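You operate a simulated robot arm through the tools that you are given. There is no shell and no other tool.

You are at the controls of a simulated robot arm. One attempt, no reset.

## Task
Change the purple plate in its cradle for the grey one.
Fine: swing the orange lever to FREE first; the purple plate goes on the plate tray; the lever ends at HOLD. Then pull the pull pin out and leave it out. Where these are worked on the way, their far stop is far enough and under half their travel is too little: orange lever.

It is judged by the outcome, as a careful person would: the job done as asked, and still so three seconds after it is handed in. It fails if anything else is knocked over, pushed out of place, dropped, spilled or broken.

## Robot
A 7-joint arm with a two-finger parallel gripper, fixed in place. Base frame: the origin is on the floor under the middle of its stand, x ahead of it, y to its left, z up; the work surface is at about z = 0.8. Readings come in m, rad, newtons and seconds.
With the tool pointing down near the work surface it reaches from about 0.28 to 0.7 m from the base axis. Its first joint turns from -2.897 to 2.897 rad. Payload 1.57 kg.
Tool frame: the origin (TCP) lies between the finger pads and is the grasp point; the fingertips stand 0.03 m ahead of it; z points along the fingers, y is the line along which they close. The gripper opens to 0.08 m. The fingers are 0.017 m wide and 0.012 m thick; the gripper's body (0.04 by 0.082 m) begins 0.08 m behind the TCP.
Orientation is told as [roll, pitch, yaw] about the base's x, y, z axes, in that order, counted from this pose: with the fingers straight down and closing along the base's y, the tool's x points along the base's -x, its y along +y and its z along -z.

## Interface
- The arm moves only by the tool servo_tool. Its argument "commands" is a list of rows, each a list of 3 entries, a list of its own where there are three numbers: the turn, a rotation vector about the base's x, y, z in rad, then the shift along the base's x, y, z in m, then the opening, from 0 (shut) to 1 (fully open). In form: [[[ax, ay, az], [x, y, z], jaw], ...]. A call has 1 to 20 rows; each row is the pose to reach, as a shift and turn from the pose commanded when the call began. Each row takes 0.2 s and may step no farther than 0.05 m and 0.15 rad from the row before; otherwise, or with a gripper value out of range, the whole call is refused. Where a pose cannot be reached the arm comes as near as it can. A force on the tool above 40 N (or 10 N above the force at the start of the call, whichever is more), or a blocked arm, ends the call early, and 0.2 s more pass. The fingers move at their own pace (about 0.072 m/s each) and stop on an object; they squeeze with about 25 N. The grip force told is the motor's: it shows also when the fingers shut on nothing. Time passes only in rows, and 0.2 s behind the last, so rows that repeat a pose let the fingers close. The reply holds the time, the measured pose of the TCP, the force on the tool along the base axes, the opening and the grip force, in the units named above and with some noise, with the torque about the TCP (base axes, N m) and any sound that the robot's microphone picked up.
- Cameras (640 x 400 px; columns grow to the right, rows downward): "scene" is fixed at [0.3985, 0.6486, 1.3539]; the picture's right is [-0.91, -0.41, 0.00], its down [-0.31, 0.67, -0.68] and it looks along [0.28, -0.62, -0.74] (base axes); focal length 326 px, centre (320, 200). "wrist" rides on the gripper at [0.072, -0.007, -0.122] in the tool frame; the picture's right is [0.09, 1.00, 0.00], its down [-0.84, 0.08, -0.54] and it looks along [-0.54, 0.05, 0.84] (tool axes); focal length 238 px, centre (320, 200). There is no depth. A picture from a camera that has moved, and an enlarged one, comes with that camera's place and axes in the base frame and with its lens.
- capture(camera): a new picture of that camera. The clock stands still meanwhile.
- raise_lower(by): slides the trunk up (or, below 0, down) by that many m; the arm rides with it, the base frame stays. It gives what a move gives, with no picture.
- enlarge(camera, box): a new picture of the part [left, top, right, bottom] of that camera's present view, enlarged. The clock stands still meanwhile.
- close_job(): hands the job in; it is judged then, once.

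Places have to be worked out from the pictures, the camera data and where the tool is seen. Open the gripper and draw the arm clear of the work before you hand the job in, unless the task says otherwise.

The tools are called after "Call:" by a JSON object that holds its "op" and its "data". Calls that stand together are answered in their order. servo_tool: Moves the arm, as the interface text tells. Its arguments: {"type":"object","properties":{"commands":{"type":"array"}},"required":["commands"]} The other tools are called the same way: raise_lower (by) moves the trunk up or down; capture (camera) takes a picture; enlarge (camera, box) takes an enlarged picture of a part of a camera's view; close_job () hands the job in.

At the start:

```text
time_s: 0.0
tcp_pos: [0.5085, 0.1914, 1.0604]
orientation: [-0.001, 0.001, -0.001]
force: [-0.8, -0.4, -0.5]
wrist_torque: [0.01, 0.01, 0.01]
grip_width: 0.08
finger_force: 0.1
trunk travel left (down, up): [-0.375, 0.105]
```

scene: 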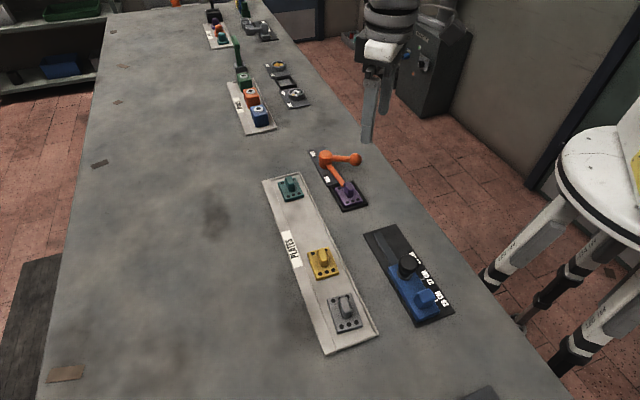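
wrist: 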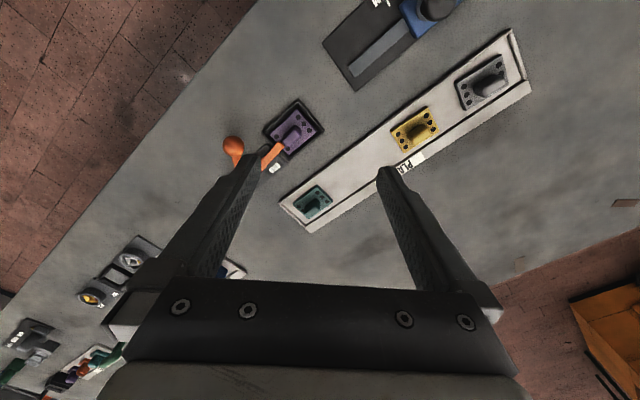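

I start by looking closer at the cradle, lever, tray and the rest of the bench.

Call:
{"op": "enlarge", "data": {"camera": "scene", "box": [280, 130, 400, 220]}}

Call:
{"op": "enlarge", "data": {"camera": "scene", "box": [250, 160, 470, 360]}}

Call:
{"op": "enlarge", "data": {"camera": "scene", "box": [190, 0, 330, 140]}}

Call:
{"op": "enlarge", "data": {"camera": "wrist", "box": [200, 60, 440, 240]}}

```text
4.44 times, centred on (340, 175) of scene
camera zoom: at [0.3985, 0.6486, 1.3539], right [-0.91, -0.41, 0.0], down [-0.31, 0.67, -0.68], along [0.28, -0.62, -0.74], focal length 1449 px, centre (231, 311)
```

zoom: 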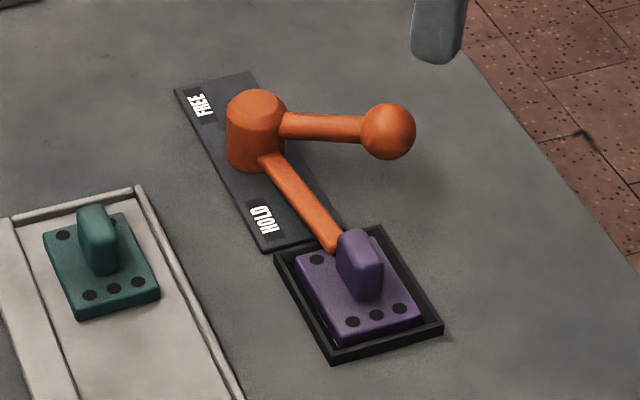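

```text
2.00 times, centred on (360, 260) of scene
camera zoom: at [0.3985, 0.6486, 1.3539], right [-0.91, -0.41, 0.0], down [-0.31, 0.67, -0.68], along [0.28, -0.62, -0.74], focal length 652 px, centre (240, 80)
```

zoom: 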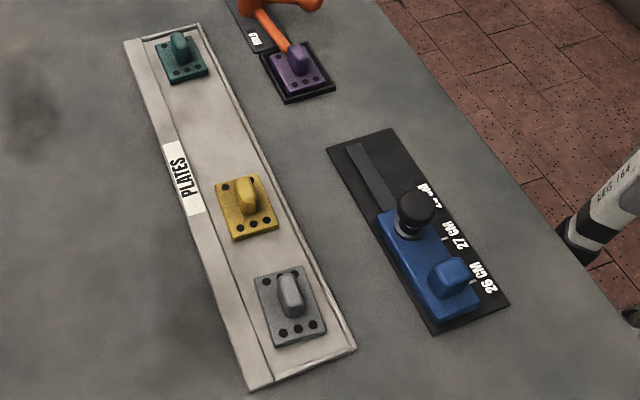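

```text
2.86 times, centred on (260, 70) of scene
camera zoom: at [0.3985, 0.6486, 1.3539], right [-0.91, -0.41, 0.0], down [-0.31, 0.67, -0.68], along [0.28, -0.62, -0.74], focal length 931 px, centre (491, 571)
```

zoom: 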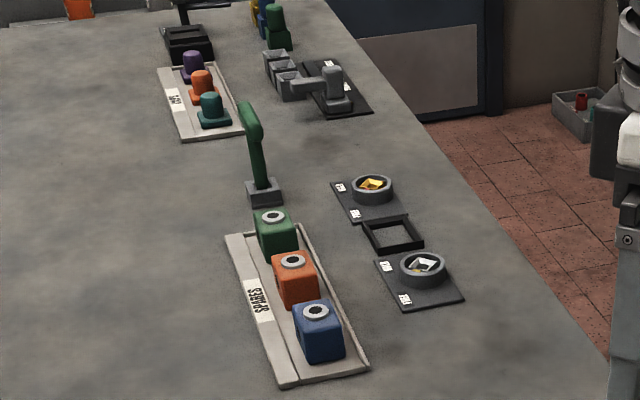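

```text
2.22 times, centred on (320, 150) of wrist
camera zoom: at [0.437, 0.1839, 1.1818], right [-0.09, 1.0, 0.0], down [0.84, 0.08, 0.54], along [0.54, 0.05, -0.84], focal length 530 px, centre (320, 311)
```

zoom: 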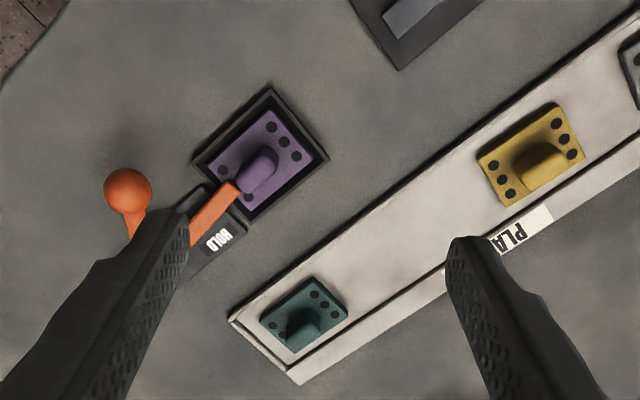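

I want to identify the pull pin and the labels before moving; zooming in on the blue/black fixture and the far items.

Call:
{"op": "enlarge", "data": {"camera": "scene", "box": [360, 215, 470, 330]}}

Call:
{"op": "enlarge", "data": {"camera": "scene", "box": [240, 50, 320, 115]}}

Call:
{"op": "enlarge", "data": {"camera": "scene", "box": [190, 0, 290, 60]}}

Call:
{"op": "enlarge", "data": {"camera": "wrist", "box": [0, 220, 260, 400]}}

Call:
{"op": "enlarge", "data": {"camera": "wrist", "box": [310, 0, 560, 130]}}

```text
3.48 times, centred on (415, 272) of scene
camera zoom: at [0.3985, 0.6486, 1.3539], right [-0.91, -0.41, 0.0], down [-0.31, 0.67, -0.68], along [0.28, -0.62, -0.74], focal length 1134 px, centre (-10, -52)
```

zoom: 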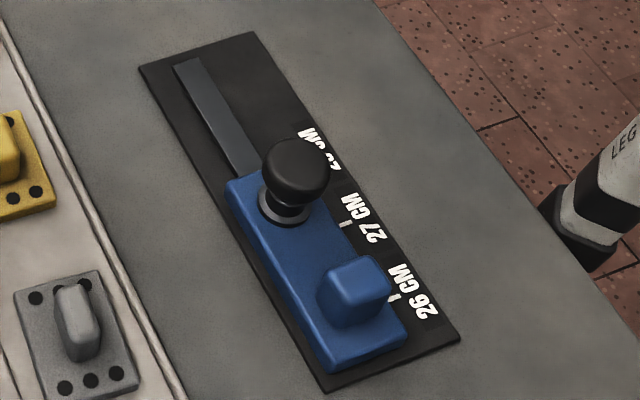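

```text
6.15 times, centred on (280, 82) of scene
camera zoom: at [0.3985, 0.6486, 1.3539], right [-0.91, -0.41, 0.0], down [-0.31, 0.67, -0.68], along [0.28, -0.62, -0.74], focal length 2006 px, centre (566, 923)
```

zoom: 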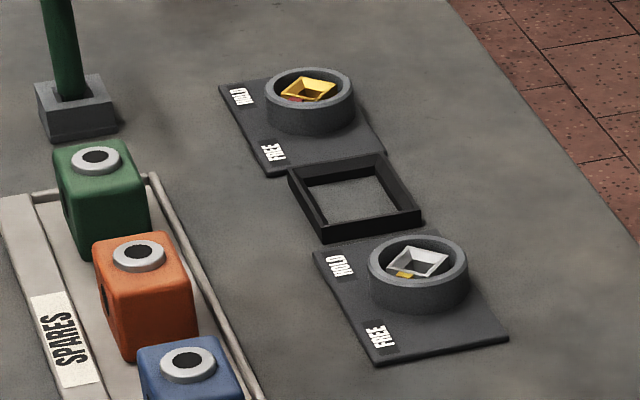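

```text
6.40 times, centred on (240, 30) of scene
camera zoom: at [0.3985, 0.6486, 1.3539], right [-0.91, -0.41, 0.0], down [-0.31, 0.67, -0.68], along [0.28, -0.62, -0.74], focal length 2086 px, centre (832, 1288)
```

zoom: 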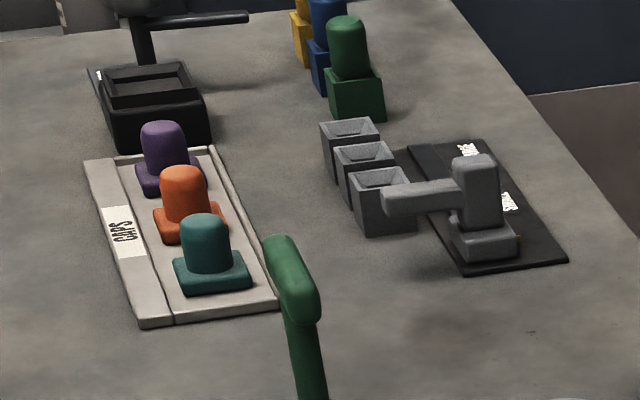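

```text
2.22 times, centred on (130, 310) of wrist
camera zoom: at [0.437, 0.1839, 1.1818], right [-0.09, 1.0, 0.0], down [0.84, 0.08, 0.54], along [0.54, 0.05, -0.84], focal length 530 px, centre (742, -44)
```

zoom: 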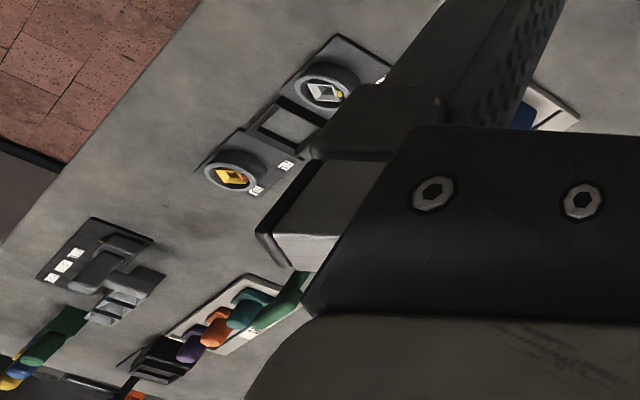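

```text
2.56 times, centred on (435, 65) of wrist
camera zoom: at [0.437, 0.1839, 1.1818], right [-0.09, 1.0, 0.0], down [0.84, 0.08, 0.54], along [0.54, 0.05, -0.84], focal length 610 px, centre (26, 546)
```

zoom: 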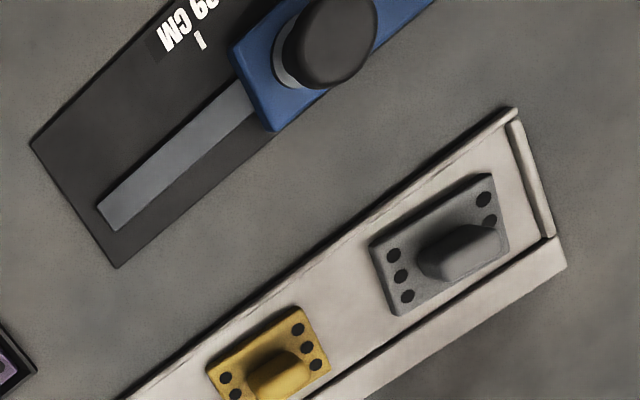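

The black mushroom knob on the blue slide looks like the pull pin, and the tray and lever base run at about 45° in the base frame. I estimate the purple plate at about (0.55, 0.155), the lever pivot at (0.64, 0.08) and the ball at (0.57, 0.07, 0.845). I move high over the lever for a clearer wrist view.

Call:
{"op": "servo_tool", "data": {"commands": [[[0, 0, 0], [0.035, -0.025, 0], 1], [[0, 0, 0], [0.07, -0.05, 0], 1], [[0, 0, 0], [0.105, -0.075, 0], 1], [[0, 0, 0], [0.13, -0.09, 0], 1], [[0, 0, 0], [0.13, -0.09, 0], 1]]}}

Call:
{"op": "capture", "data": {"camera": "wrist"}}

```text
time_s: 1.2
tcp_pos: [0.6373, 0.1007, 1.0597]
orientation: [0.0, 0.0, 0.001]
force: [0.5, -0.8, 0.0]
wrist_torque: [-0.01, 0.0, -0.01]
grip_width: 0.0799
finger_force: 0.1
trunk travel left (down, up): [-0.375, 0.105]
```

```text
taken
camera wrist: at [0.5664, 0.0938, 1.1816], right [-0.09, 1.0, 0.0], down [0.84, 0.08, 0.54], along [0.54, 0.05, -0.84], focal length 238 px, centre (320, 200)
```

wrist: 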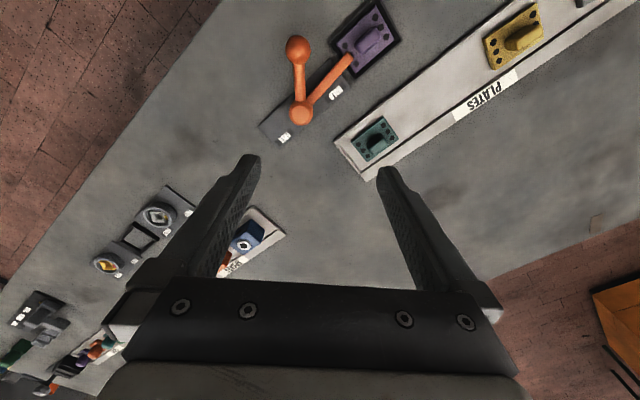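

Lever is now well in view; I enlarge it for detail.

Call:
{"op": "enlarge", "data": {"camera": "wrist", "box": [250, 0, 410, 160]}}

Call:
{"op": "enlarge", "data": {"camera": "scene", "box": [300, 140, 375, 215]}}

```text
2.50 times, centred on (330, 80) of wrist
camera zoom: at [0.5664, 0.0938, 1.1816], right [-0.09, 1.0, 0.0], down [0.84, 0.08, 0.54], along [0.54, 0.05, -0.84], focal length 596 px, centre (295, 500)
```

zoom: 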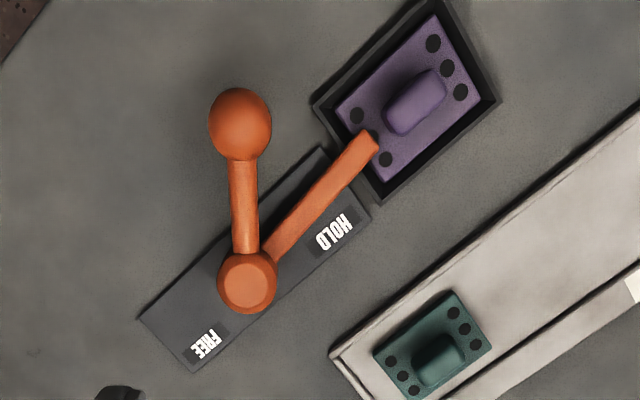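

```text
5.33 times, centred on (338, 178) of scene
camera zoom: at [0.3985, 0.6486, 1.3539], right [-0.91, -0.41, 0.0], down [-0.31, 0.67, -0.68], along [0.28, -0.62, -0.74], focal length 1738 px, centre (227, 320)
```

zoom: 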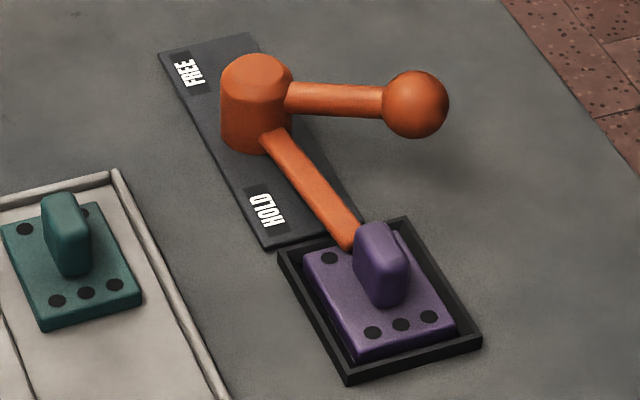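

Wrist view gives pivot ≈ (0.642, 0.075), ball ≈ (0.571, 0.067, 0.845, radius 0.015), handle pointing along -x, so the present finger direction (y) is tangential to its swing. I go above the ball with the fingers half open and look before descending.

Call:
{"op": "servo_tool", "data": {"commands": [[[0, 0, 0], [-0.033, -0.017, -0.02], 0.7], [[0, 0, 0], [-0.066, -0.034, -0.04], 0.65], [[0, 0, 0], [-0.066, -0.034, -0.08], 0.65], [[0, 0, 0], [-0.066, -0.034, -0.12], 0.65], [[0, 0, 0], [-0.066, -0.034, -0.14], 0.65], [[0, 0, 0], [-0.066, -0.034, -0.14], 0.65]]}}

Call:
{"op": "capture", "data": {"camera": "wrist"}}

Call:
{"op": "enlarge", "data": {"camera": "scene", "box": [290, 100, 420, 220]}}

```text
time_s: 2.6
tcp_pos: [0.5734, 0.0672, 0.9223]
orientation: [0.0, 0.0, -0.001]
force: [0.2, 0.0, -0.3]
wrist_torque: [0.01, 0.01, -0.01]
grip_width: 0.0522
finger_force: 0.1
trunk travel left (down, up): [-0.375, 0.105]
```

```text
taken
camera wrist: at [0.5017, 0.0606, 1.0426], right [-0.09, 1.0, 0.0], down [0.84, 0.08, 0.54], along [0.54, 0.05, -0.84], focal length 238 px, centre (320, 200)
```

wrist: 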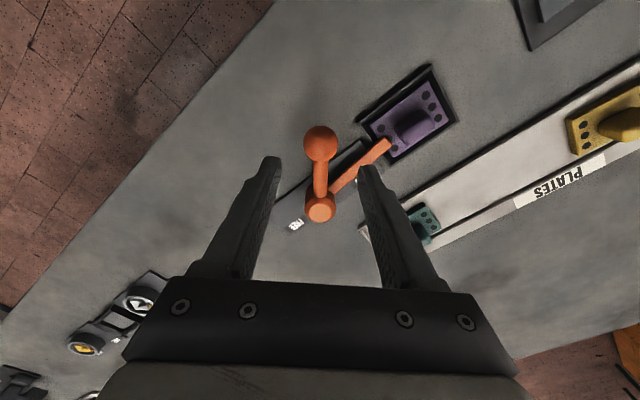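

```text
3.33 times, centred on (355, 160) of scene
camera zoom: at [0.3985, 0.6486, 1.3539], right [-0.91, -0.41, 0.0], down [-0.31, 0.67, -0.68], along [0.28, -0.62, -0.74], focal length 1087 px, centre (203, 333)
```

zoom: 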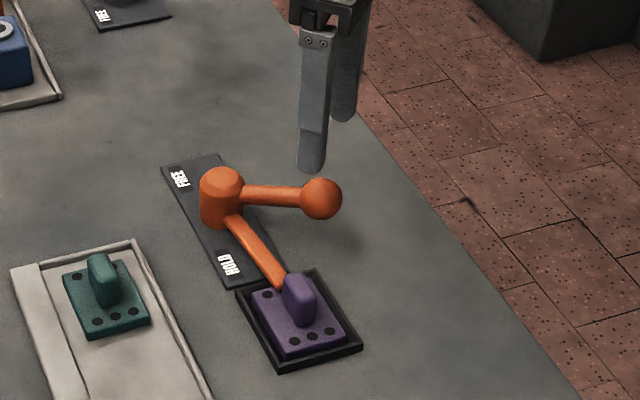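

Ball reads (0.571, 0.067, 0.845), right under the fingers. I descend so the pads straddle it and close on it.

Call:
{"op": "servo_tool", "data": {"commands": [[[0, 0, 0], [-0.002, 0, -0.035], 0.65], [[0, 0, 0], [-0.002, 0, -0.06], 0.65], [[0, 0, 0], [-0.002, 0, -0.075], 0.65], [[0, 0, 0], [-0.002, 0, -0.075], 0.65], [[0, 0, 0], [-0.002, 0, -0.075], 0.3], [[0, 0, 0], [-0.002, 0, -0.075], 0.3], [[0, 0, 0], [-0.002, 0, -0.075], 0.3]]}}

Call:
{"op": "capture", "data": {"camera": "wrist"}}

Call:
{"op": "enlarge", "data": {"camera": "scene", "box": [290, 100, 420, 220]}}

```text
time_s: 4.2
tcp_pos: [0.5706, 0.0673, 0.8472]
orientation: [0.0, -0.001, -0.001]
force: [2.0, 0.4, -1.9]
wrist_torque: [-0.01, -0.25, 0.0]
grip_width: 0.0301
finger_force: 39.2
trunk travel left (down, up): [-0.375, 0.105]
```

```text
taken
camera wrist: at [0.4991, 0.0606, 0.9671], right [-0.09, 1.0, 0.0], down [0.84, 0.08, 0.54], along [0.54, 0.05, -0.84], focal length 238 px, centre (320, 200)
```

wrist: 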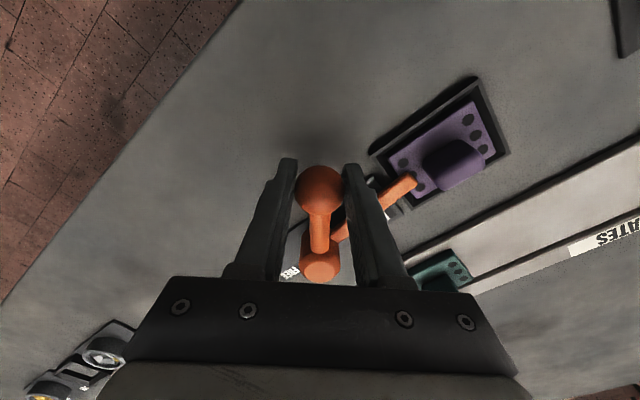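

```text
3.33 times, centred on (355, 160) of scene
camera zoom: at [0.3985, 0.6486, 1.3539], right [-0.91, -0.41, 0.0], down [-0.31, 0.67, -0.68], along [0.28, -0.62, -0.74], focal length 1087 px, centre (203, 333)
```

zoom: 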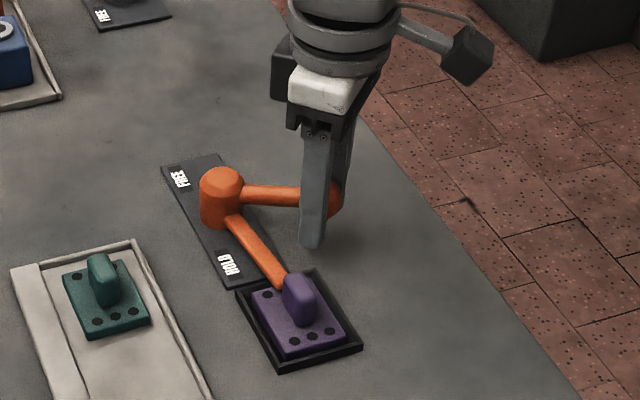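

Ball is held (width 0.030). I try a small counter-clockwise swing (away from the plate) about the pivot and feel whether it yields.

Call:
{"op": "servo_tool", "data": {"commands": [[[0, 0, 0.05], [0.0005, -0.0036, 0], 0.3], [[0, 0, 0.1], [0.0012, -0.0071, 0], 0.3], [[0, 0, 0.15], [0.002, -0.0106, 0], 0.3], [[0, 0, 0.2], [0.003, -0.014, 0], 0.3]]}}

Call:
{"op": "enlarge", "data": {"camera": "scene", "box": [290, 100, 420, 220]}}

```text
time_s: 5.2
tcp_pos: [0.5735, 0.0534, 0.8463]
orientation: [-0.001, -0.001, 0.2]
force: [3.6, -3.0, -0.7]
wrist_torque: [0.01, -0.09, -0.21]
grip_width: 0.0304
finger_force: 39.7
trunk travel left (down, up): [-0.375, 0.105]
```

```text
3.33 times, centred on (355, 160) of scene
camera zoom: at [0.3985, 0.6486, 1.3539], right [-0.91, -0.41, 0.0], down [-0.31, 0.67, -0.68], along [0.28, -0.62, -0.74], focal length 1087 px, centre (203, 333)
```

zoom: 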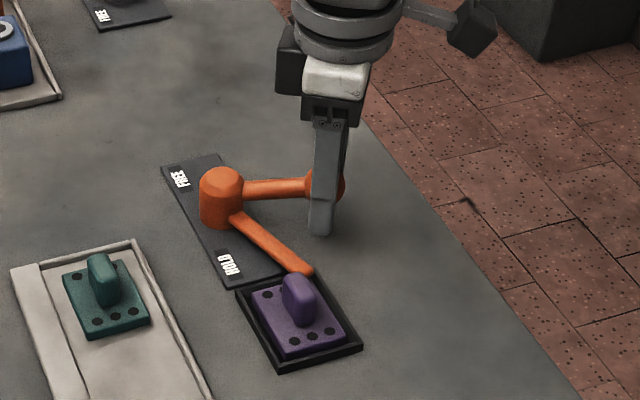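

It yields freely counter-clockwise and the clamp arm is leaving the plate. I continue along the arc.

Call:
{"op": "servo_tool", "data": {"commands": [[[0, 0, 0.12], [0.0031, -0.008, 0], 0.3], [[0, 0, 0.24], [0.0072, -0.0156, 0], 0.3], [[0, 0, 0.36], [0.0121, -0.0227, 0], 0.3], [[0, 0, 0.48], [0.0179, -0.0291, 0], 0.3], [[0, 0, 0.6], [0.0244, -0.0348, 0], 0.3], [[0, 0, 0.72], [0.0315, -0.0396, 0], 0.3]]}}

Call:
{"op": "enlarge", "data": {"camera": "scene", "box": [290, 100, 420, 220]}}

```text
time_s: 6.6
tcp_pos: [0.6018, 0.0109, 0.8458]
orientation: [0.001, 0.001, 0.921]
force: [-4.6, -8.8, 8.2]
wrist_torque: [0.16, -0.07, -0.17]
grip_width: 0.0304
finger_force: 39.7
trunk travel left (down, up): [-0.375, 0.105]
```

```text
3.33 times, centred on (355, 160) of scene
camera zoom: at [0.3985, 0.6486, 1.3539], right [-0.91, -0.41, 0.0], down [-0.31, 0.67, -0.68], along [0.28, -0.62, -0.74], focal length 1087 px, centre (203, 333)
```

zoom: 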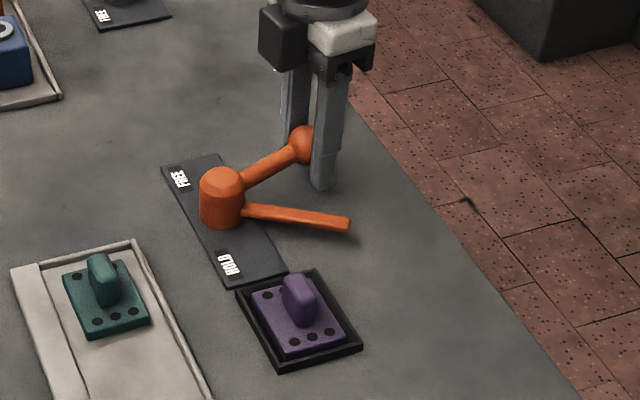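

Forces show the real pivot slightly nearer (≈ (0.643, 0.071)); I correct the arc for that and keep swinging toward the far stop.

Call:
{"op": "servo_tool", "data": {"commands": [[[0, 0, 0.0], [-0.003, -0.0027, 0], 0.3], [[0, 0, 0.12], [0.0042, -0.0074, 0], 0.3], [[0, 0, 0.24], [0.0122, -0.0109, 0], 0.3], [[0, 0, 0.36], [0.0205, -0.0136, 0], 0.3], [[0, 0, 0.48], [0.029, -0.0151, 0], 0.3], [[0, 0, 0.6], [0.0377, -0.0157, 0], 0.3]]}}

Call:
{"op": "enlarge", "data": {"camera": "scene", "box": [290, 100, 420, 220]}}

```text
time_s: 8.0
tcp_pos: [0.6408, -0.0028, 0.8458]
orientation: [0.001, 0.001, 1.521]
force: [-4.5, 0.8, 8.9]
wrist_torque: [-0.07, -0.13, -0.33]
grip_width: 0.0303
finger_force: 39.8
trunk travel left (down, up): [-0.375, 0.105]
```

```text
3.33 times, centred on (355, 160) of scene
camera zoom: at [0.3985, 0.6486, 1.3539], right [-0.91, -0.41, 0.0], down [-0.31, 0.67, -0.68], along [0.28, -0.62, -0.74], focal length 1087 px, centre (203, 333)
```

zoom: 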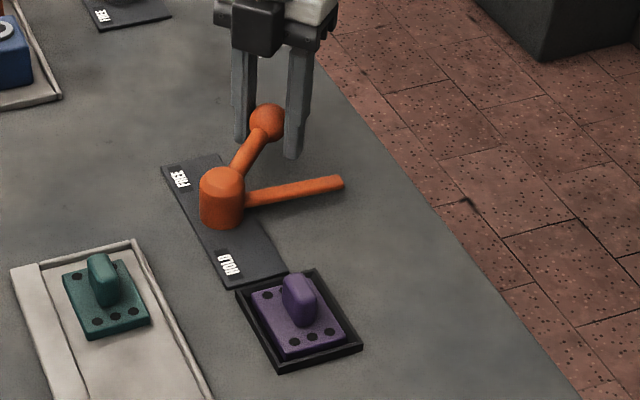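

About 87° swung, still moving freely. I go on a bit further to find the stop.

Call:
{"op": "servo_tool", "data": {"commands": [[[0, 0, 0.12], [0.0087, 0.0005, 0], 0.3], [[0, 0, 0.24], [0.0172, 0.002, 0], 0.3], [[0, 0, 0.36], [0.0256, 0.0046, 0], 0.3]]}}

Call:
{"op": "enlarge", "data": {"camera": "scene", "box": [290, 100, 420, 220]}}

```text
time_s: 8.4
tcp_pos: [0.6413, -0.0012, 0.8455]
orientation: [0.025, -0.002, 1.644]
force: [-19.7, 0.2, 19.4]
wrist_torque: [-0.09, 0.34, 0.0]
grip_width: 0.0303
finger_force: 39.4
trunk travel left (down, up): [-0.375, 0.105]
stopped in row 2: the force on the tool passed its limit at 46 N (the readings are from after the stop); the commanded pose is now the measured one
```

```text
3.33 times, centred on (355, 160) of scene
camera zoom: at [0.3985, 0.6486, 1.3539], right [-0.91, -0.41, 0.0], down [-0.31, 0.67, -0.68], along [0.28, -0.62, -0.74], focal length 1087 px, centre (203, 333)
```

zoom: 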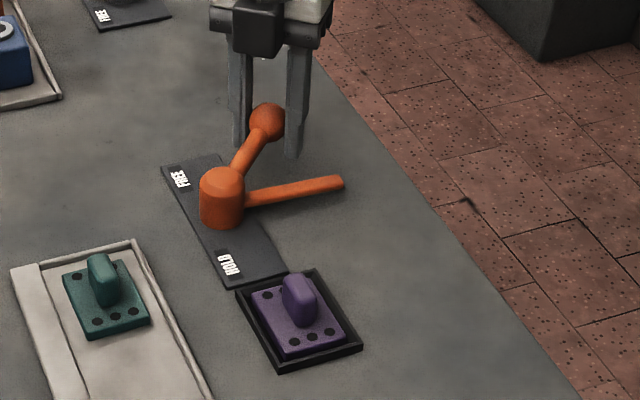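

The lever is against its far stop (FREE), about 90° from HOLD. I open only partway (the clamp arm tip is near the left finger) and lift straight up.

Call:
{"op": "servo_tool", "data": {"commands": [[[0, 0, 0], [0, 0, 0], 0.55], [[0, 0, 0], [0, 0, 0], 0.55], [[0, 0, 0], [0, 0, 0.03], 0.55], [[0, 0, 0], [0, 0, 0.07], 0.55], [[0, 0, 0], [0, 0, 0.11], 0.55], [[0, 0, 0], [0, 0, 0.15], 0.55], [[0, 0, 0], [0, 0, 0.15], 0.55]]}}

Call:
{"op": "enlarge", "data": {"camera": "scene", "box": [290, 100, 420, 220]}}

Call:
{"op": "capture", "data": {"camera": "wrist"}}

```text
time_s: 10.1
tcp_pos: [0.6432, -0.0003, 0.9934]
orientation: [0.021, -0.001, 1.642]
force: [-0.3, 0.0, 0.2]
wrist_torque: [-0.01, 0.02, 0.01]
grip_width: 0.0439
finger_force: 0.1
trunk travel left (down, up): [-0.375, 0.105]
```

```text
3.33 times, centred on (355, 160) of scene
camera zoom: at [0.3985, 0.6486, 1.3539], right [-0.91, -0.41, 0.0], down [-0.31, 0.67, -0.68], along [0.28, -0.62, -0.74], focal length 1087 px, centre (203, 333)
```

zoom: 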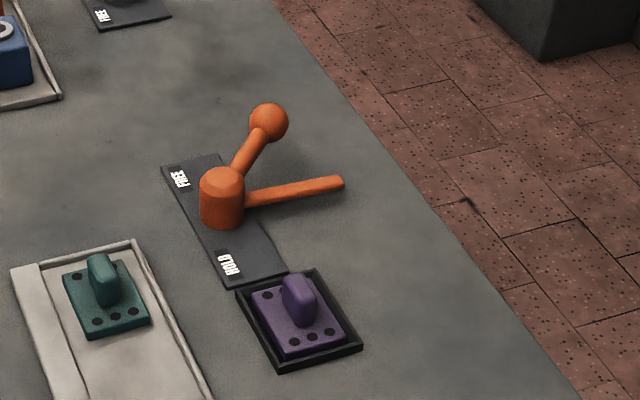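

```text
taken
camera wrist: at [0.6581, -0.072, 1.1135], right [-0.99, -0.16, 0.02], down [-0.13, 0.83, 0.55], along [-0.11, 0.54, -0.84], focal length 238 px, centre (320, 200)
```

wrist: 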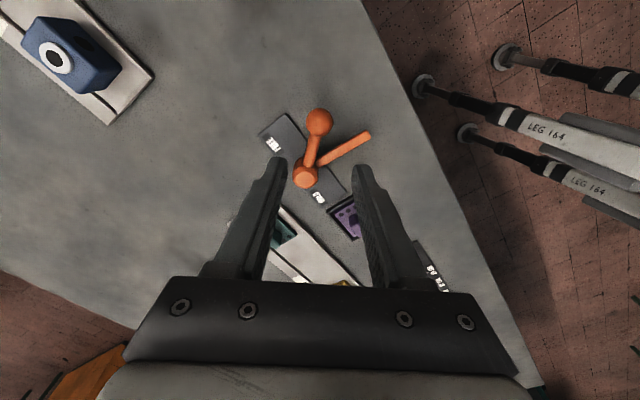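

The lever stays in FREE. Next I level the tool and turn it to yaw ≈ -0.70 (fingers closing across the plate's fin, which runs along the ~140° direction) above the purple plate.

Call:
{"op": "servo_tool", "data": {"commands": [[[0.0015, -0.021, 0], [-0.01, 0.02, 0.005], 0.55], [[0.0015, -0.021, 0], [-0.01, 0.02, 0.005], 0.55]]}}

Call:
{"op": "servo_tool", "data": {"commands": [[[0, 0, -0.145], [-0.004, 0.008, 0], 0.55], [[0, 0, -0.29], [-0.008, 0.016, 0], 0.55], [[0, 0, -0.435], [-0.012, 0.024, 0], 0.55], [[0, 0, -0.58], [-0.016, 0.032, 0], 0.55], [[0, 0, -0.725], [-0.02, 0.04, 0], 0.55], [[0, 0, -0.87], [-0.024, 0.048, 0], 0.55], [[0, 0, -1.015], [-0.028, 0.056, 0], 0.55], [[0, 0, -1.16], [-0.032, 0.064, 0], 0.55], [[0, 0, -1.305], [-0.036, 0.072, 0], 0.55], [[0, 0, -1.45], [-0.04, 0.08, 0], 0.55], [[0, 0, -1.595], [-0.044, 0.088, 0], 0.55], [[0, 0, -1.74], [-0.048, 0.096, 0], 0.55], [[0, 0, -1.885], [-0.052, 0.104, 0], 0.55], [[0, 0, -2.03], [-0.056, 0.112, 0], 0.55], [[0, 0, -2.175], [-0.058, 0.12, 0], 0.55], [[0, 0, -2.32], [-0.058, 0.12, 0], 0.55], [[0, 0, -2.342], [-0.058, 0.12, 0], 0.55], [[0, 0, -2.342], [-0.058, 0.12, 0], 0.55]]}}

Call:
{"op": "capture", "data": {"camera": "wrist"}}

```text
time_s: 10.7
tcp_pos: [0.634, 0.0195, 0.9977]
orientation: [0.0, -0.002, 1.641]
force: [-0.2, 0.4, 0.4]
wrist_torque: [-0.03, -0.02, -0.01]
grip_width: 0.0439
finger_force: 0.0
trunk travel left (down, up): [-0.375, 0.105]
```

```text
time_s: 14.4
tcp_pos: [0.5761, 0.1388, 0.9965]
orientation: [-0.001, -0.001, -0.701]
force: [-0.5, 0.4, 0.2]
wrist_torque: [-0.01, 0.01, 0.02]
grip_width: 0.0441
finger_force: 0.1
trunk travel left (down, up): [-0.375, 0.105]
```

```text
taken
camera wrist: at [0.5179, 0.1807, 1.1183], right [0.57, 0.82, 0.0], down [0.69, -0.48, 0.54], along [0.45, -0.31, -0.84], focal length 238 px, centre (320, 200)
```

wrist: 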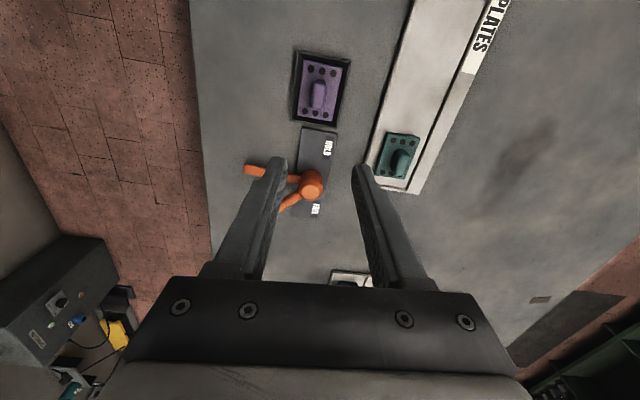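

Call:
{"op": "enlarge", "data": {"camera": "wrist", "box": [270, 35, 370, 135]}}

Call:
{"op": "enlarge", "data": {"camera": "wrist", "box": [350, 100, 450, 200]}}

```text
4.00 times, centred on (320, 85) of wrist
camera zoom: at [0.5179, 0.1807, 1.1183], right [0.57, 0.82, 0.0], down [0.69, -0.48, 0.54], along [0.45, -0.31, -0.84], focal length 953 px, centre (320, 660)
```

zoom: 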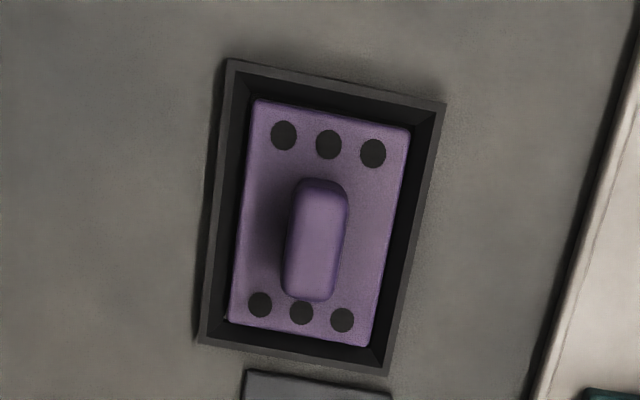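

```text
4.00 times, centred on (400, 150) of wrist
camera zoom: at [0.5179, 0.1807, 1.1183], right [0.57, 0.82, 0.0], down [0.69, -0.48, 0.54], along [0.45, -0.31, -0.84], focal length 953 px, centre (0, 400)
```

zoom: 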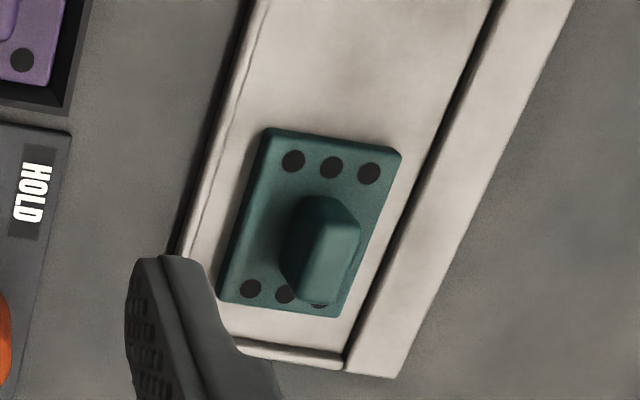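

The plate's corners work out to a 0.06 × 0.044 plate centred at about (0.554, 0.154), long axis at 135°, fin top at z ≈ 0.845; teal confirms the tray line. I align to yaw -0.785 over the fin, lower to z = 0.90, and check.

Call:
{"op": "servo_tool", "data": {"commands": [[[0, 0, -0.04], [-0.011, 0.0075, -0.03], 0.45], [[0, 0, -0.084], [-0.022, 0.015, -0.06], 0.45], [[0, 0, -0.084], [-0.022, 0.015, -0.0965], 0.45], [[0, 0, -0.084], [-0.022, 0.015, -0.0965], 0.45]]}}

Call:
{"op": "capture", "data": {"camera": "wrist"}}

Call:
{"op": "enlarge", "data": {"camera": "scene", "box": [290, 120, 410, 220]}}

```text
time_s: 15.4
tcp_pos: [0.554, 0.156, 0.8997]
orientation: [-0.002, -0.002, -0.785]
force: [-0.4, -0.1, -0.5]
wrist_torque: [0.0, 0.01, -0.01]
grip_width: 0.036
finger_force: 0.1
trunk travel left (down, up): [-0.375, 0.105]
```

```text
taken
camera wrist: at [0.4986, 0.2009, 1.0205], right [0.64, 0.77, 0.0], down [0.65, -0.54, 0.54], along [0.42, -0.35, -0.84], focal length 238 px, centre (320, 200)
```

wrist: 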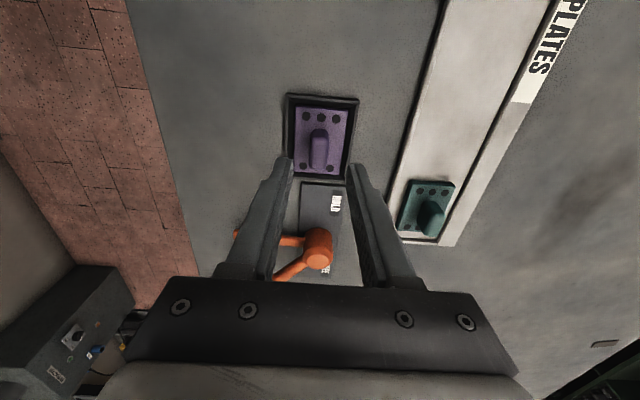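

```text
4.00 times, centred on (350, 170) of scene
camera zoom: at [0.3985, 0.6486, 1.3539], right [-0.91, -0.41, 0.0], down [-0.31, 0.67, -0.68], along [0.28, -0.62, -0.74], focal length 1304 px, centre (200, 320)
```

zoom: 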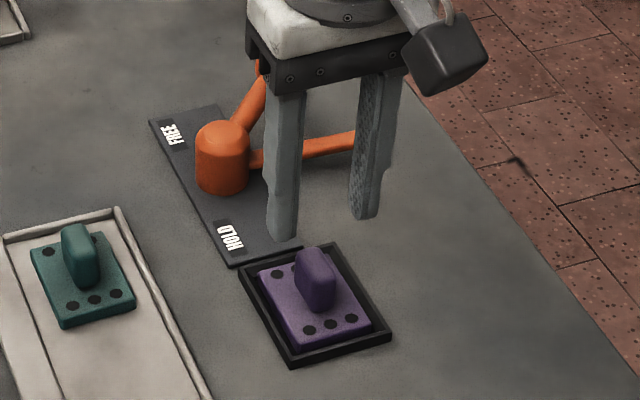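

Fingers look aligned with the fin; enlarging to verify the lateral centring before lowering.

Call:
{"op": "enlarge", "data": {"camera": "wrist", "box": [260, 80, 380, 190]}}

```text
3.64 times, centred on (320, 135) of wrist
camera zoom: at [0.4986, 0.2009, 1.0205], right [0.64, 0.77, 0.0], down [0.65, -0.54, 0.54], along [0.42, -0.35, -0.84], focal length 867 px, centre (320, 436)
```

zoom: 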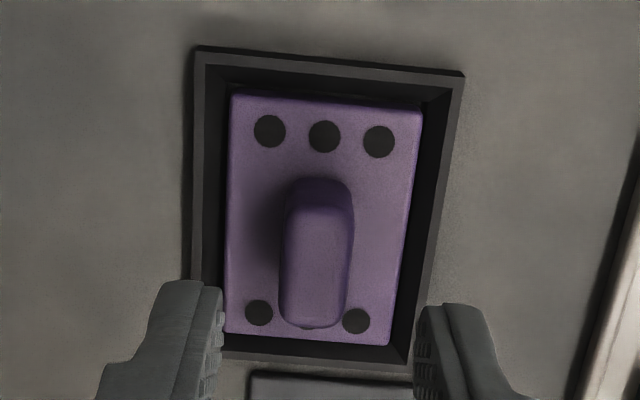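

Fin top works out at about (0.551, 0.157): 1–3 mm off the TCP. I correct, lower so the fingertips sit just above the plate (z ≈ 0.819), and close.

Call:
{"op": "servo_tool", "data": {"commands": [[[0, 0, 0], [-0.003, 0.001, -0.015], 0.45], [[0, 0, 0], [-0.003, 0.001, -0.035], 0.45], [[0, 0, 0], [-0.003, 0.001, -0.0505], 0.45], [[0, 0, 0], [-0.003, 0.001, -0.0505], 0.45], [[0, 0, 0], [-0.003, 0.001, -0.0505], 0.05], [[0, 0, 0], [-0.003, 0.001, -0.0505], 0.05], [[0, 0, 0], [-0.003, 0.001, -0.0505], 0.05]]}}

Call:
{"op": "enlarge", "data": {"camera": "scene", "box": [290, 120, 410, 220]}}

Call:
{"op": "capture", "data": {"camera": "wrist"}}

```text
time_s: 17.1
tcp_pos: [0.5507, 0.1567, 0.8512]
orientation: [0.0, -0.003, -0.785]
force: [0.5, 0.4, -0.4]
wrist_torque: [0.02, -0.01, 0.0]
grip_width: 0.0157
finger_force: 24.9
trunk travel left (down, up): [-0.375, 0.105]
```

```text
4.00 times, centred on (350, 170) of scene
camera zoom: at [0.3985, 0.6486, 1.3539], right [-0.91, -0.41, 0.0], down [-0.31, 0.67, -0.68], along [0.28, -0.62, -0.74], focal length 1304 px, centre (200, 320)
```

zoom: 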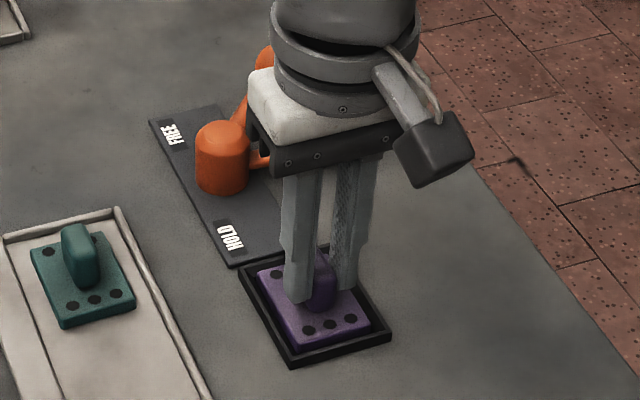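

```text
taken
camera wrist: at [0.4959, 0.203, 0.9726], right [0.64, 0.77, 0.0], down [0.65, -0.54, 0.54], along [0.42, -0.35, -0.84], focal length 238 px, centre (320, 200)
```

wrist: 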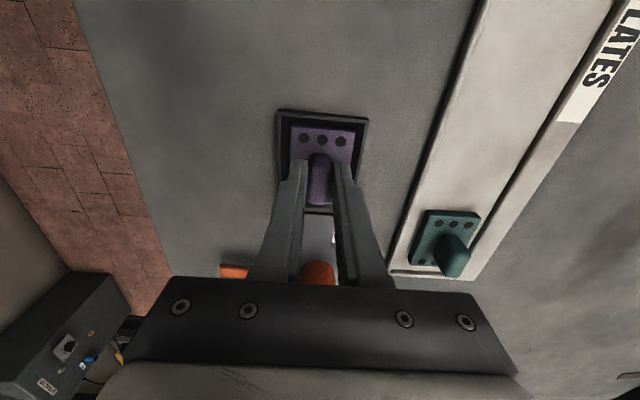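

Grip is on the fin (width 0.0157) with the plate seated, TCP z ≈ 0.851 — I'll reuse this for seating the grey one. Lifting straight up.

Call:
{"op": "servo_tool", "data": {"commands": [[[0, 0, 0], [0, 0, 0.01], 0.05], [[0, 0, 0], [0, 0, 0.025], 0.05], [[0, 0, 0], [0, 0, 0.05], 0.05], [[0, 0, 0], [0, 0, 0.08], 0.05], [[0, 0, 0], [0, 0, 0.1], 0.05], [[0, 0, 0], [0, 0, 0.1], 0.05]]}}

Call:
{"op": "capture", "data": {"camera": "wrist"}}

Call:
{"op": "enlarge", "data": {"camera": "scene", "box": [250, 90, 410, 240]}}

```text
time_s: 18.4
tcp_pos: [0.5517, 0.1556, 0.9519]
orientation: [-0.002, -0.001, -0.783]
force: [0.6, 0.0, -2.7]
wrist_torque: [0.03, 0.0, 0.05]
grip_width: 0.0156
finger_force: 25.1
trunk travel left (down, up): [-0.375, 0.105]
```

```text
taken
camera wrist: at [0.4958, 0.2019, 1.0729], right [0.64, 0.77, 0.0], down [0.65, -0.54, 0.54], along [0.42, -0.35, -0.84], focal length 238 px, centre (320, 200)
```

wrist: 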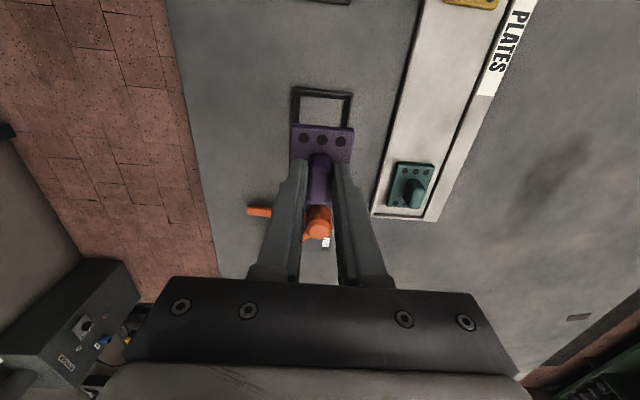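

```text
2.67 times, centred on (330, 165) of scene
camera zoom: at [0.3985, 0.6486, 1.3539], right [-0.91, -0.41, 0.0], down [-0.31, 0.67, -0.68], along [0.28, -0.62, -0.74], focal length 869 px, centre (293, 293)
```

zoom: 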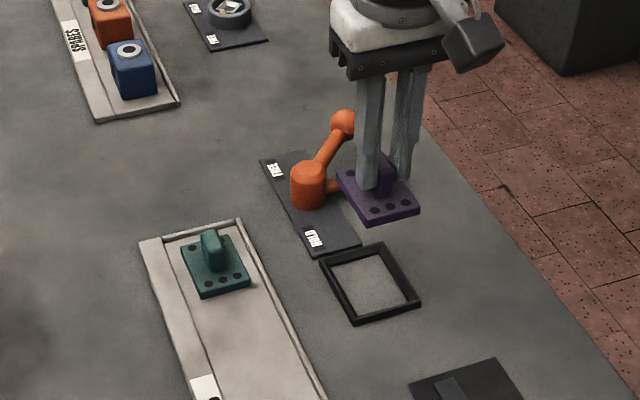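

Purple plate is up and held level (about 2.7 N). I carry it over the empty stretch of tray between teal and yellow, at about (0.604, 0.271), and lower partway.

Call:
{"op": "servo_tool", "data": {"commands": [[[0, 0, 0], [0.014, 0.029, 0], 0.05], [[0, 0, 0], [0.027, 0.058, 0], 0.05], [[0, 0, 0], [0.04, 0.087, 0], 0.05], [[0, 0, 0], [0.053, 0.115, 0], 0.05], [[0, 0, 0], [0.053, 0.115, -0.03], 0.05], [[0, 0, 0], [0.053, 0.115, -0.06], 0.05], [[0, 0, 0], [0.053, 0.115, -0.075], 0.05], [[0, 0, 0], [0.053, 0.115, -0.075], 0.05]]}}

Call:
{"op": "capture", "data": {"camera": "wrist"}}

Call:
{"op": "enlarge", "data": {"camera": "scene", "box": [240, 130, 400, 280]}}

```text
time_s: 20.2
tcp_pos: [0.6045, 0.271, 0.8762]
orientation: [0.0, -0.002, -0.783]
force: [0.1, -0.6, -1.1]
wrist_torque: [0.02, 0.02, -0.01]
grip_width: 0.0155
finger_force: 25.2
trunk travel left (down, up): [-0.375, 0.105]
```

```text
taken
camera wrist: at [0.549, 0.3163, 0.9973], right [0.64, 0.77, 0.0], down [0.65, -0.54, 0.54], along [0.42, -0.35, -0.84], focal length 238 px, centre (320, 200)
```

wrist: 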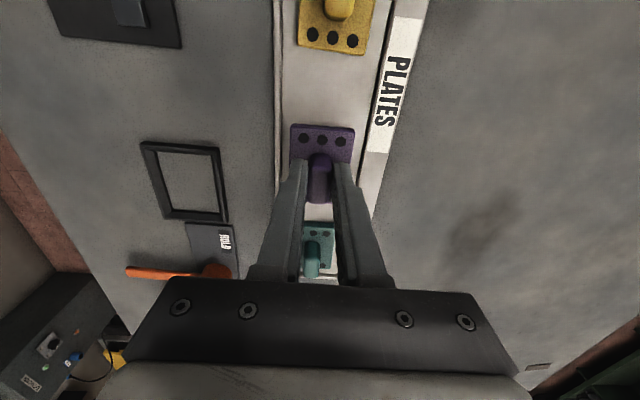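

```text
2.67 times, centred on (320, 205) of scene
camera zoom: at [0.3985, 0.6486, 1.3539], right [-0.91, -0.41, 0.0], down [-0.31, 0.67, -0.68], along [0.28, -0.62, -0.74], focal length 869 px, centre (320, 187)
```

zoom: 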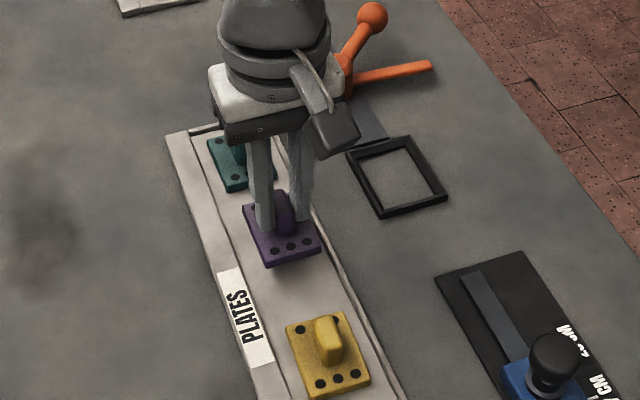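

It is centred over the tray floor with clear gaps to teal and yellow. I lower in small steps, watching for contact.

Call:
{"op": "servo_tool", "data": {"commands": [[[0, 0, 0], [0, 0, -0.008], 0.05], [[0, 0, 0], [0, 0, -0.014], 0.05], [[0, 0, 0], [0, 0, -0.017], 0.05], [[0, 0, 0], [0, 0, -0.017], 0.05]]}}

Call:
{"op": "enlarge", "data": {"camera": "scene", "box": [270, 170, 370, 270]}}

```text
time_s: 21.2
tcp_pos: [0.6056, 0.2705, 0.8582]
orientation: [0.001, -0.003, -0.783]
force: [-0.4, 0.3, -2.4]
wrist_torque: [0.04, 0.03, 0.02]
grip_width: 0.0159
finger_force: 25.0
trunk travel left (down, up): [-0.375, 0.105]
```

```text
4.00 times, centred on (320, 220) of scene
camera zoom: at [0.3985, 0.6486, 1.3539], right [-0.91, -0.41, 0.0], down [-0.31, 0.67, -0.68], along [0.28, -0.62, -0.74], focal length 1304 px, centre (320, 120)
```

zoom: 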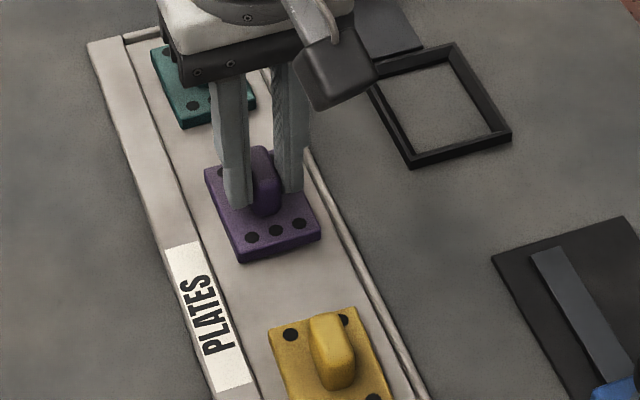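

No contact yet at TCP z 0.858. Continuing in 1–2 mm steps.

Call:
{"op": "servo_tool", "data": {"commands": [[[0, 0, 0], [0, 0, -0.001], 0.05], [[0, 0, 0], [0, 0, -0.002], 0.05], [[0, 0, 0], [0, 0, -0.003], 0.05], [[0, 0, 0], [0, 0, -0.003], 0.05]]}}

```text
time_s: 22.2
tcp_pos: [0.6051, 0.2713, 0.8541]
orientation: [0.0, -0.002, -0.783]
force: [0.6, -0.3, -2.0]
wrist_torque: [0.02, -0.01, -0.01]
grip_width: 0.016
finger_force: 24.6
trunk travel left (down, up): [-0.375, 0.105]
```

Still hanging freely (force -2 N). A few more millimetres.

Call:
{"op": "servo_tool", "data": {"commands": [[[0, 0, 0], [0, 0, -0.001], 0.05], [[0, 0, 0], [0, 0, -0.002], 0.05], [[0, 0, 0], [0, 0, -0.002], 0.05]]}}

```text
time_s: 23.1
tcp_pos: [0.6043, 0.2706, 0.8541]
orientation: [0.002, -0.002, -0.784]
force: [0.5, 0.7, 6.3]
wrist_torque: [0.14, 0.21, -0.03]
grip_width: 0.0155
finger_force: 24.9
trunk travel left (down, up): [-0.375, 0.105]
```

Contact felt (+6 N): the plate sits on the tray floor. I open the fingers partway and rise straight up.

Call:
{"op": "servo_tool", "data": {"commands": [[[0, 0, 0], [0, 0, 0.001], 0.05], [[0, 0, 0], [0, 0, 0.001], 0.4], [[0, 0, 0], [0, 0, 0.001], 0.45], [[0, 0, 0], [0, 0, 0.02], 0.45], [[0, 0, 0], [0, 0, 0.06], 0.45], [[0, 0, 0], [0, 0, 0.1], 0.45], [[0, 0, 0], [0, 0, 0.13], 0.45], [[0, 0, 0], [0, 0, 0.13], 0.45]]}}

Call:
{"op": "capture", "data": {"camera": "wrist"}}

Call:
{"op": "enlarge", "data": {"camera": "scene", "box": [240, 150, 400, 360]}}

```text
time_s: 24.9
tcp_pos: [0.6049, 0.27, 0.9832]
orientation: [-0.001, -0.002, -0.784]
force: [0.3, 0.1, -0.8]
wrist_torque: [0.01, -0.01, 0.02]
grip_width: 0.0359
finger_force: 0.0
trunk travel left (down, up): [-0.375, 0.105]
```

```text
taken
camera wrist: at [0.549, 0.3174, 1.1039], right [0.64, 0.77, 0.0], down [0.65, -0.54, 0.54], along [0.42, -0.35, -0.84], focal length 238 px, centre (320, 200)
```

wrist: 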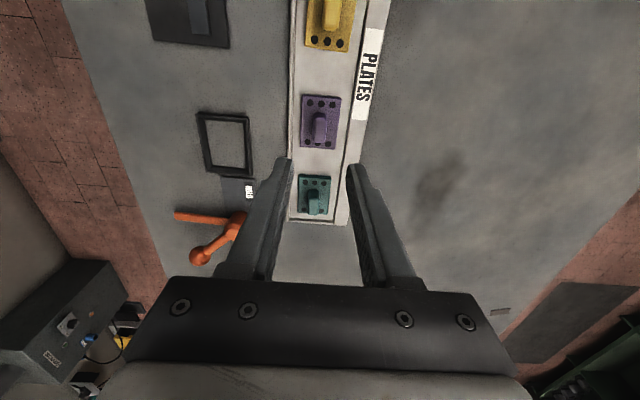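

```text
1.90 times, centred on (320, 255) of scene
camera zoom: at [0.3985, 0.6486, 1.3539], right [-0.91, -0.41, 0.0], down [-0.31, 0.67, -0.68], along [0.28, -0.62, -0.74], focal length 621 px, centre (320, 95)
```

zoom: 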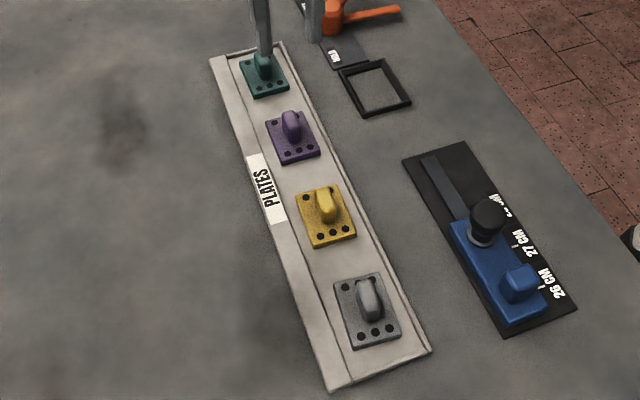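

Purple is resting on the tray between teal and yellow. I enlarge the empty cradle for its exact centre, then will move to the grey plate.

Call:
{"op": "enlarge", "data": {"camera": "wrist", "box": [180, 95, 280, 195]}}

Call:
{"op": "servo_tool", "data": {"commands": [[[0, 0, 0], [-0.03, 0.03, 0], 0.45], [[0, 0, 0], [-0.06, 0.06, 0], 0.45], [[0, 0, 0], [-0.09, 0.09, 0], 0.45], [[0, 0, 0], [-0.115, 0.115, 0], 0.45], [[0, 0, 0], [-0.13, 0.13, 0], 0.45], [[0, 0, 0], [-0.13, 0.13, 0], 0.45]]}}

Call:
{"op": "capture", "data": {"camera": "wrist"}}

```text
4.00 times, centred on (230, 145) of wrist
camera zoom: at [0.549, 0.3174, 1.1039], right [0.64, 0.77, 0.0], down [0.65, -0.54, 0.54], along [0.42, -0.35, -0.84], focal length 953 px, centre (680, 420)
```

zoom: 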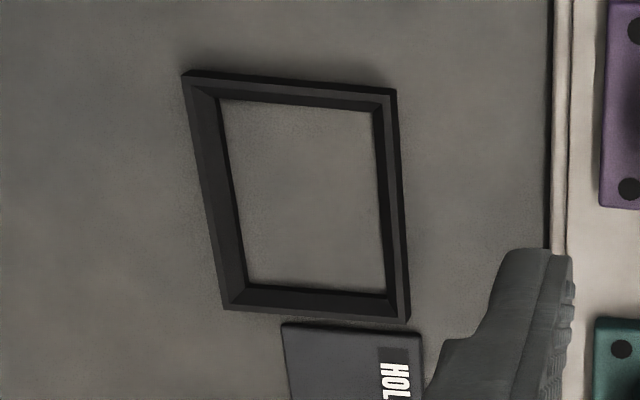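

```text
time_s: 26.2
tcp_pos: [0.4746, 0.4015, 0.9858]
orientation: [0.001, -0.002, -0.785]
force: [0.5, 0.2, -0.7]
wrist_torque: [0.0, 0.0, -0.01]
grip_width: 0.0362
finger_force: 0.0
trunk travel left (down, up): [-0.375, 0.105]
```

```text
taken
camera wrist: at [0.4196, 0.4468, 1.1061], right [0.64, 0.77, 0.0], down [0.65, -0.54, 0.54], along [0.42, -0.35, -0.84], focal length 238 px, centre (320, 200)
```

wrist: 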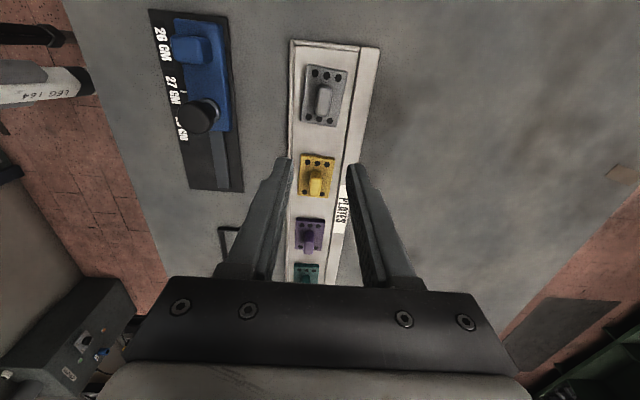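

Cradle centre confirmed near (0.554, 0.155), with inward-sloping walls. Grey plate is in view; enlarging to measure its centre and yaw.

Call:
{"op": "enlarge", "data": {"camera": "wrist", "box": [270, 40, 380, 150]}}

```text
3.64 times, centred on (325, 95) of wrist
camera zoom: at [0.4196, 0.4468, 1.1061], right [0.64, 0.77, 0.0], down [0.65, -0.54, 0.54], along [0.42, -0.35, -0.84], focal length 867 px, centre (302, 582)
```

zoom: 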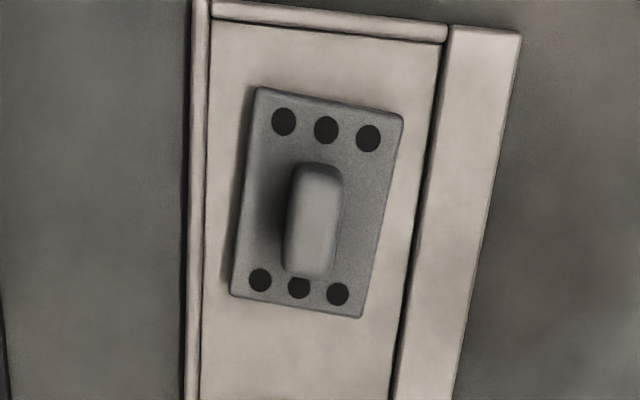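

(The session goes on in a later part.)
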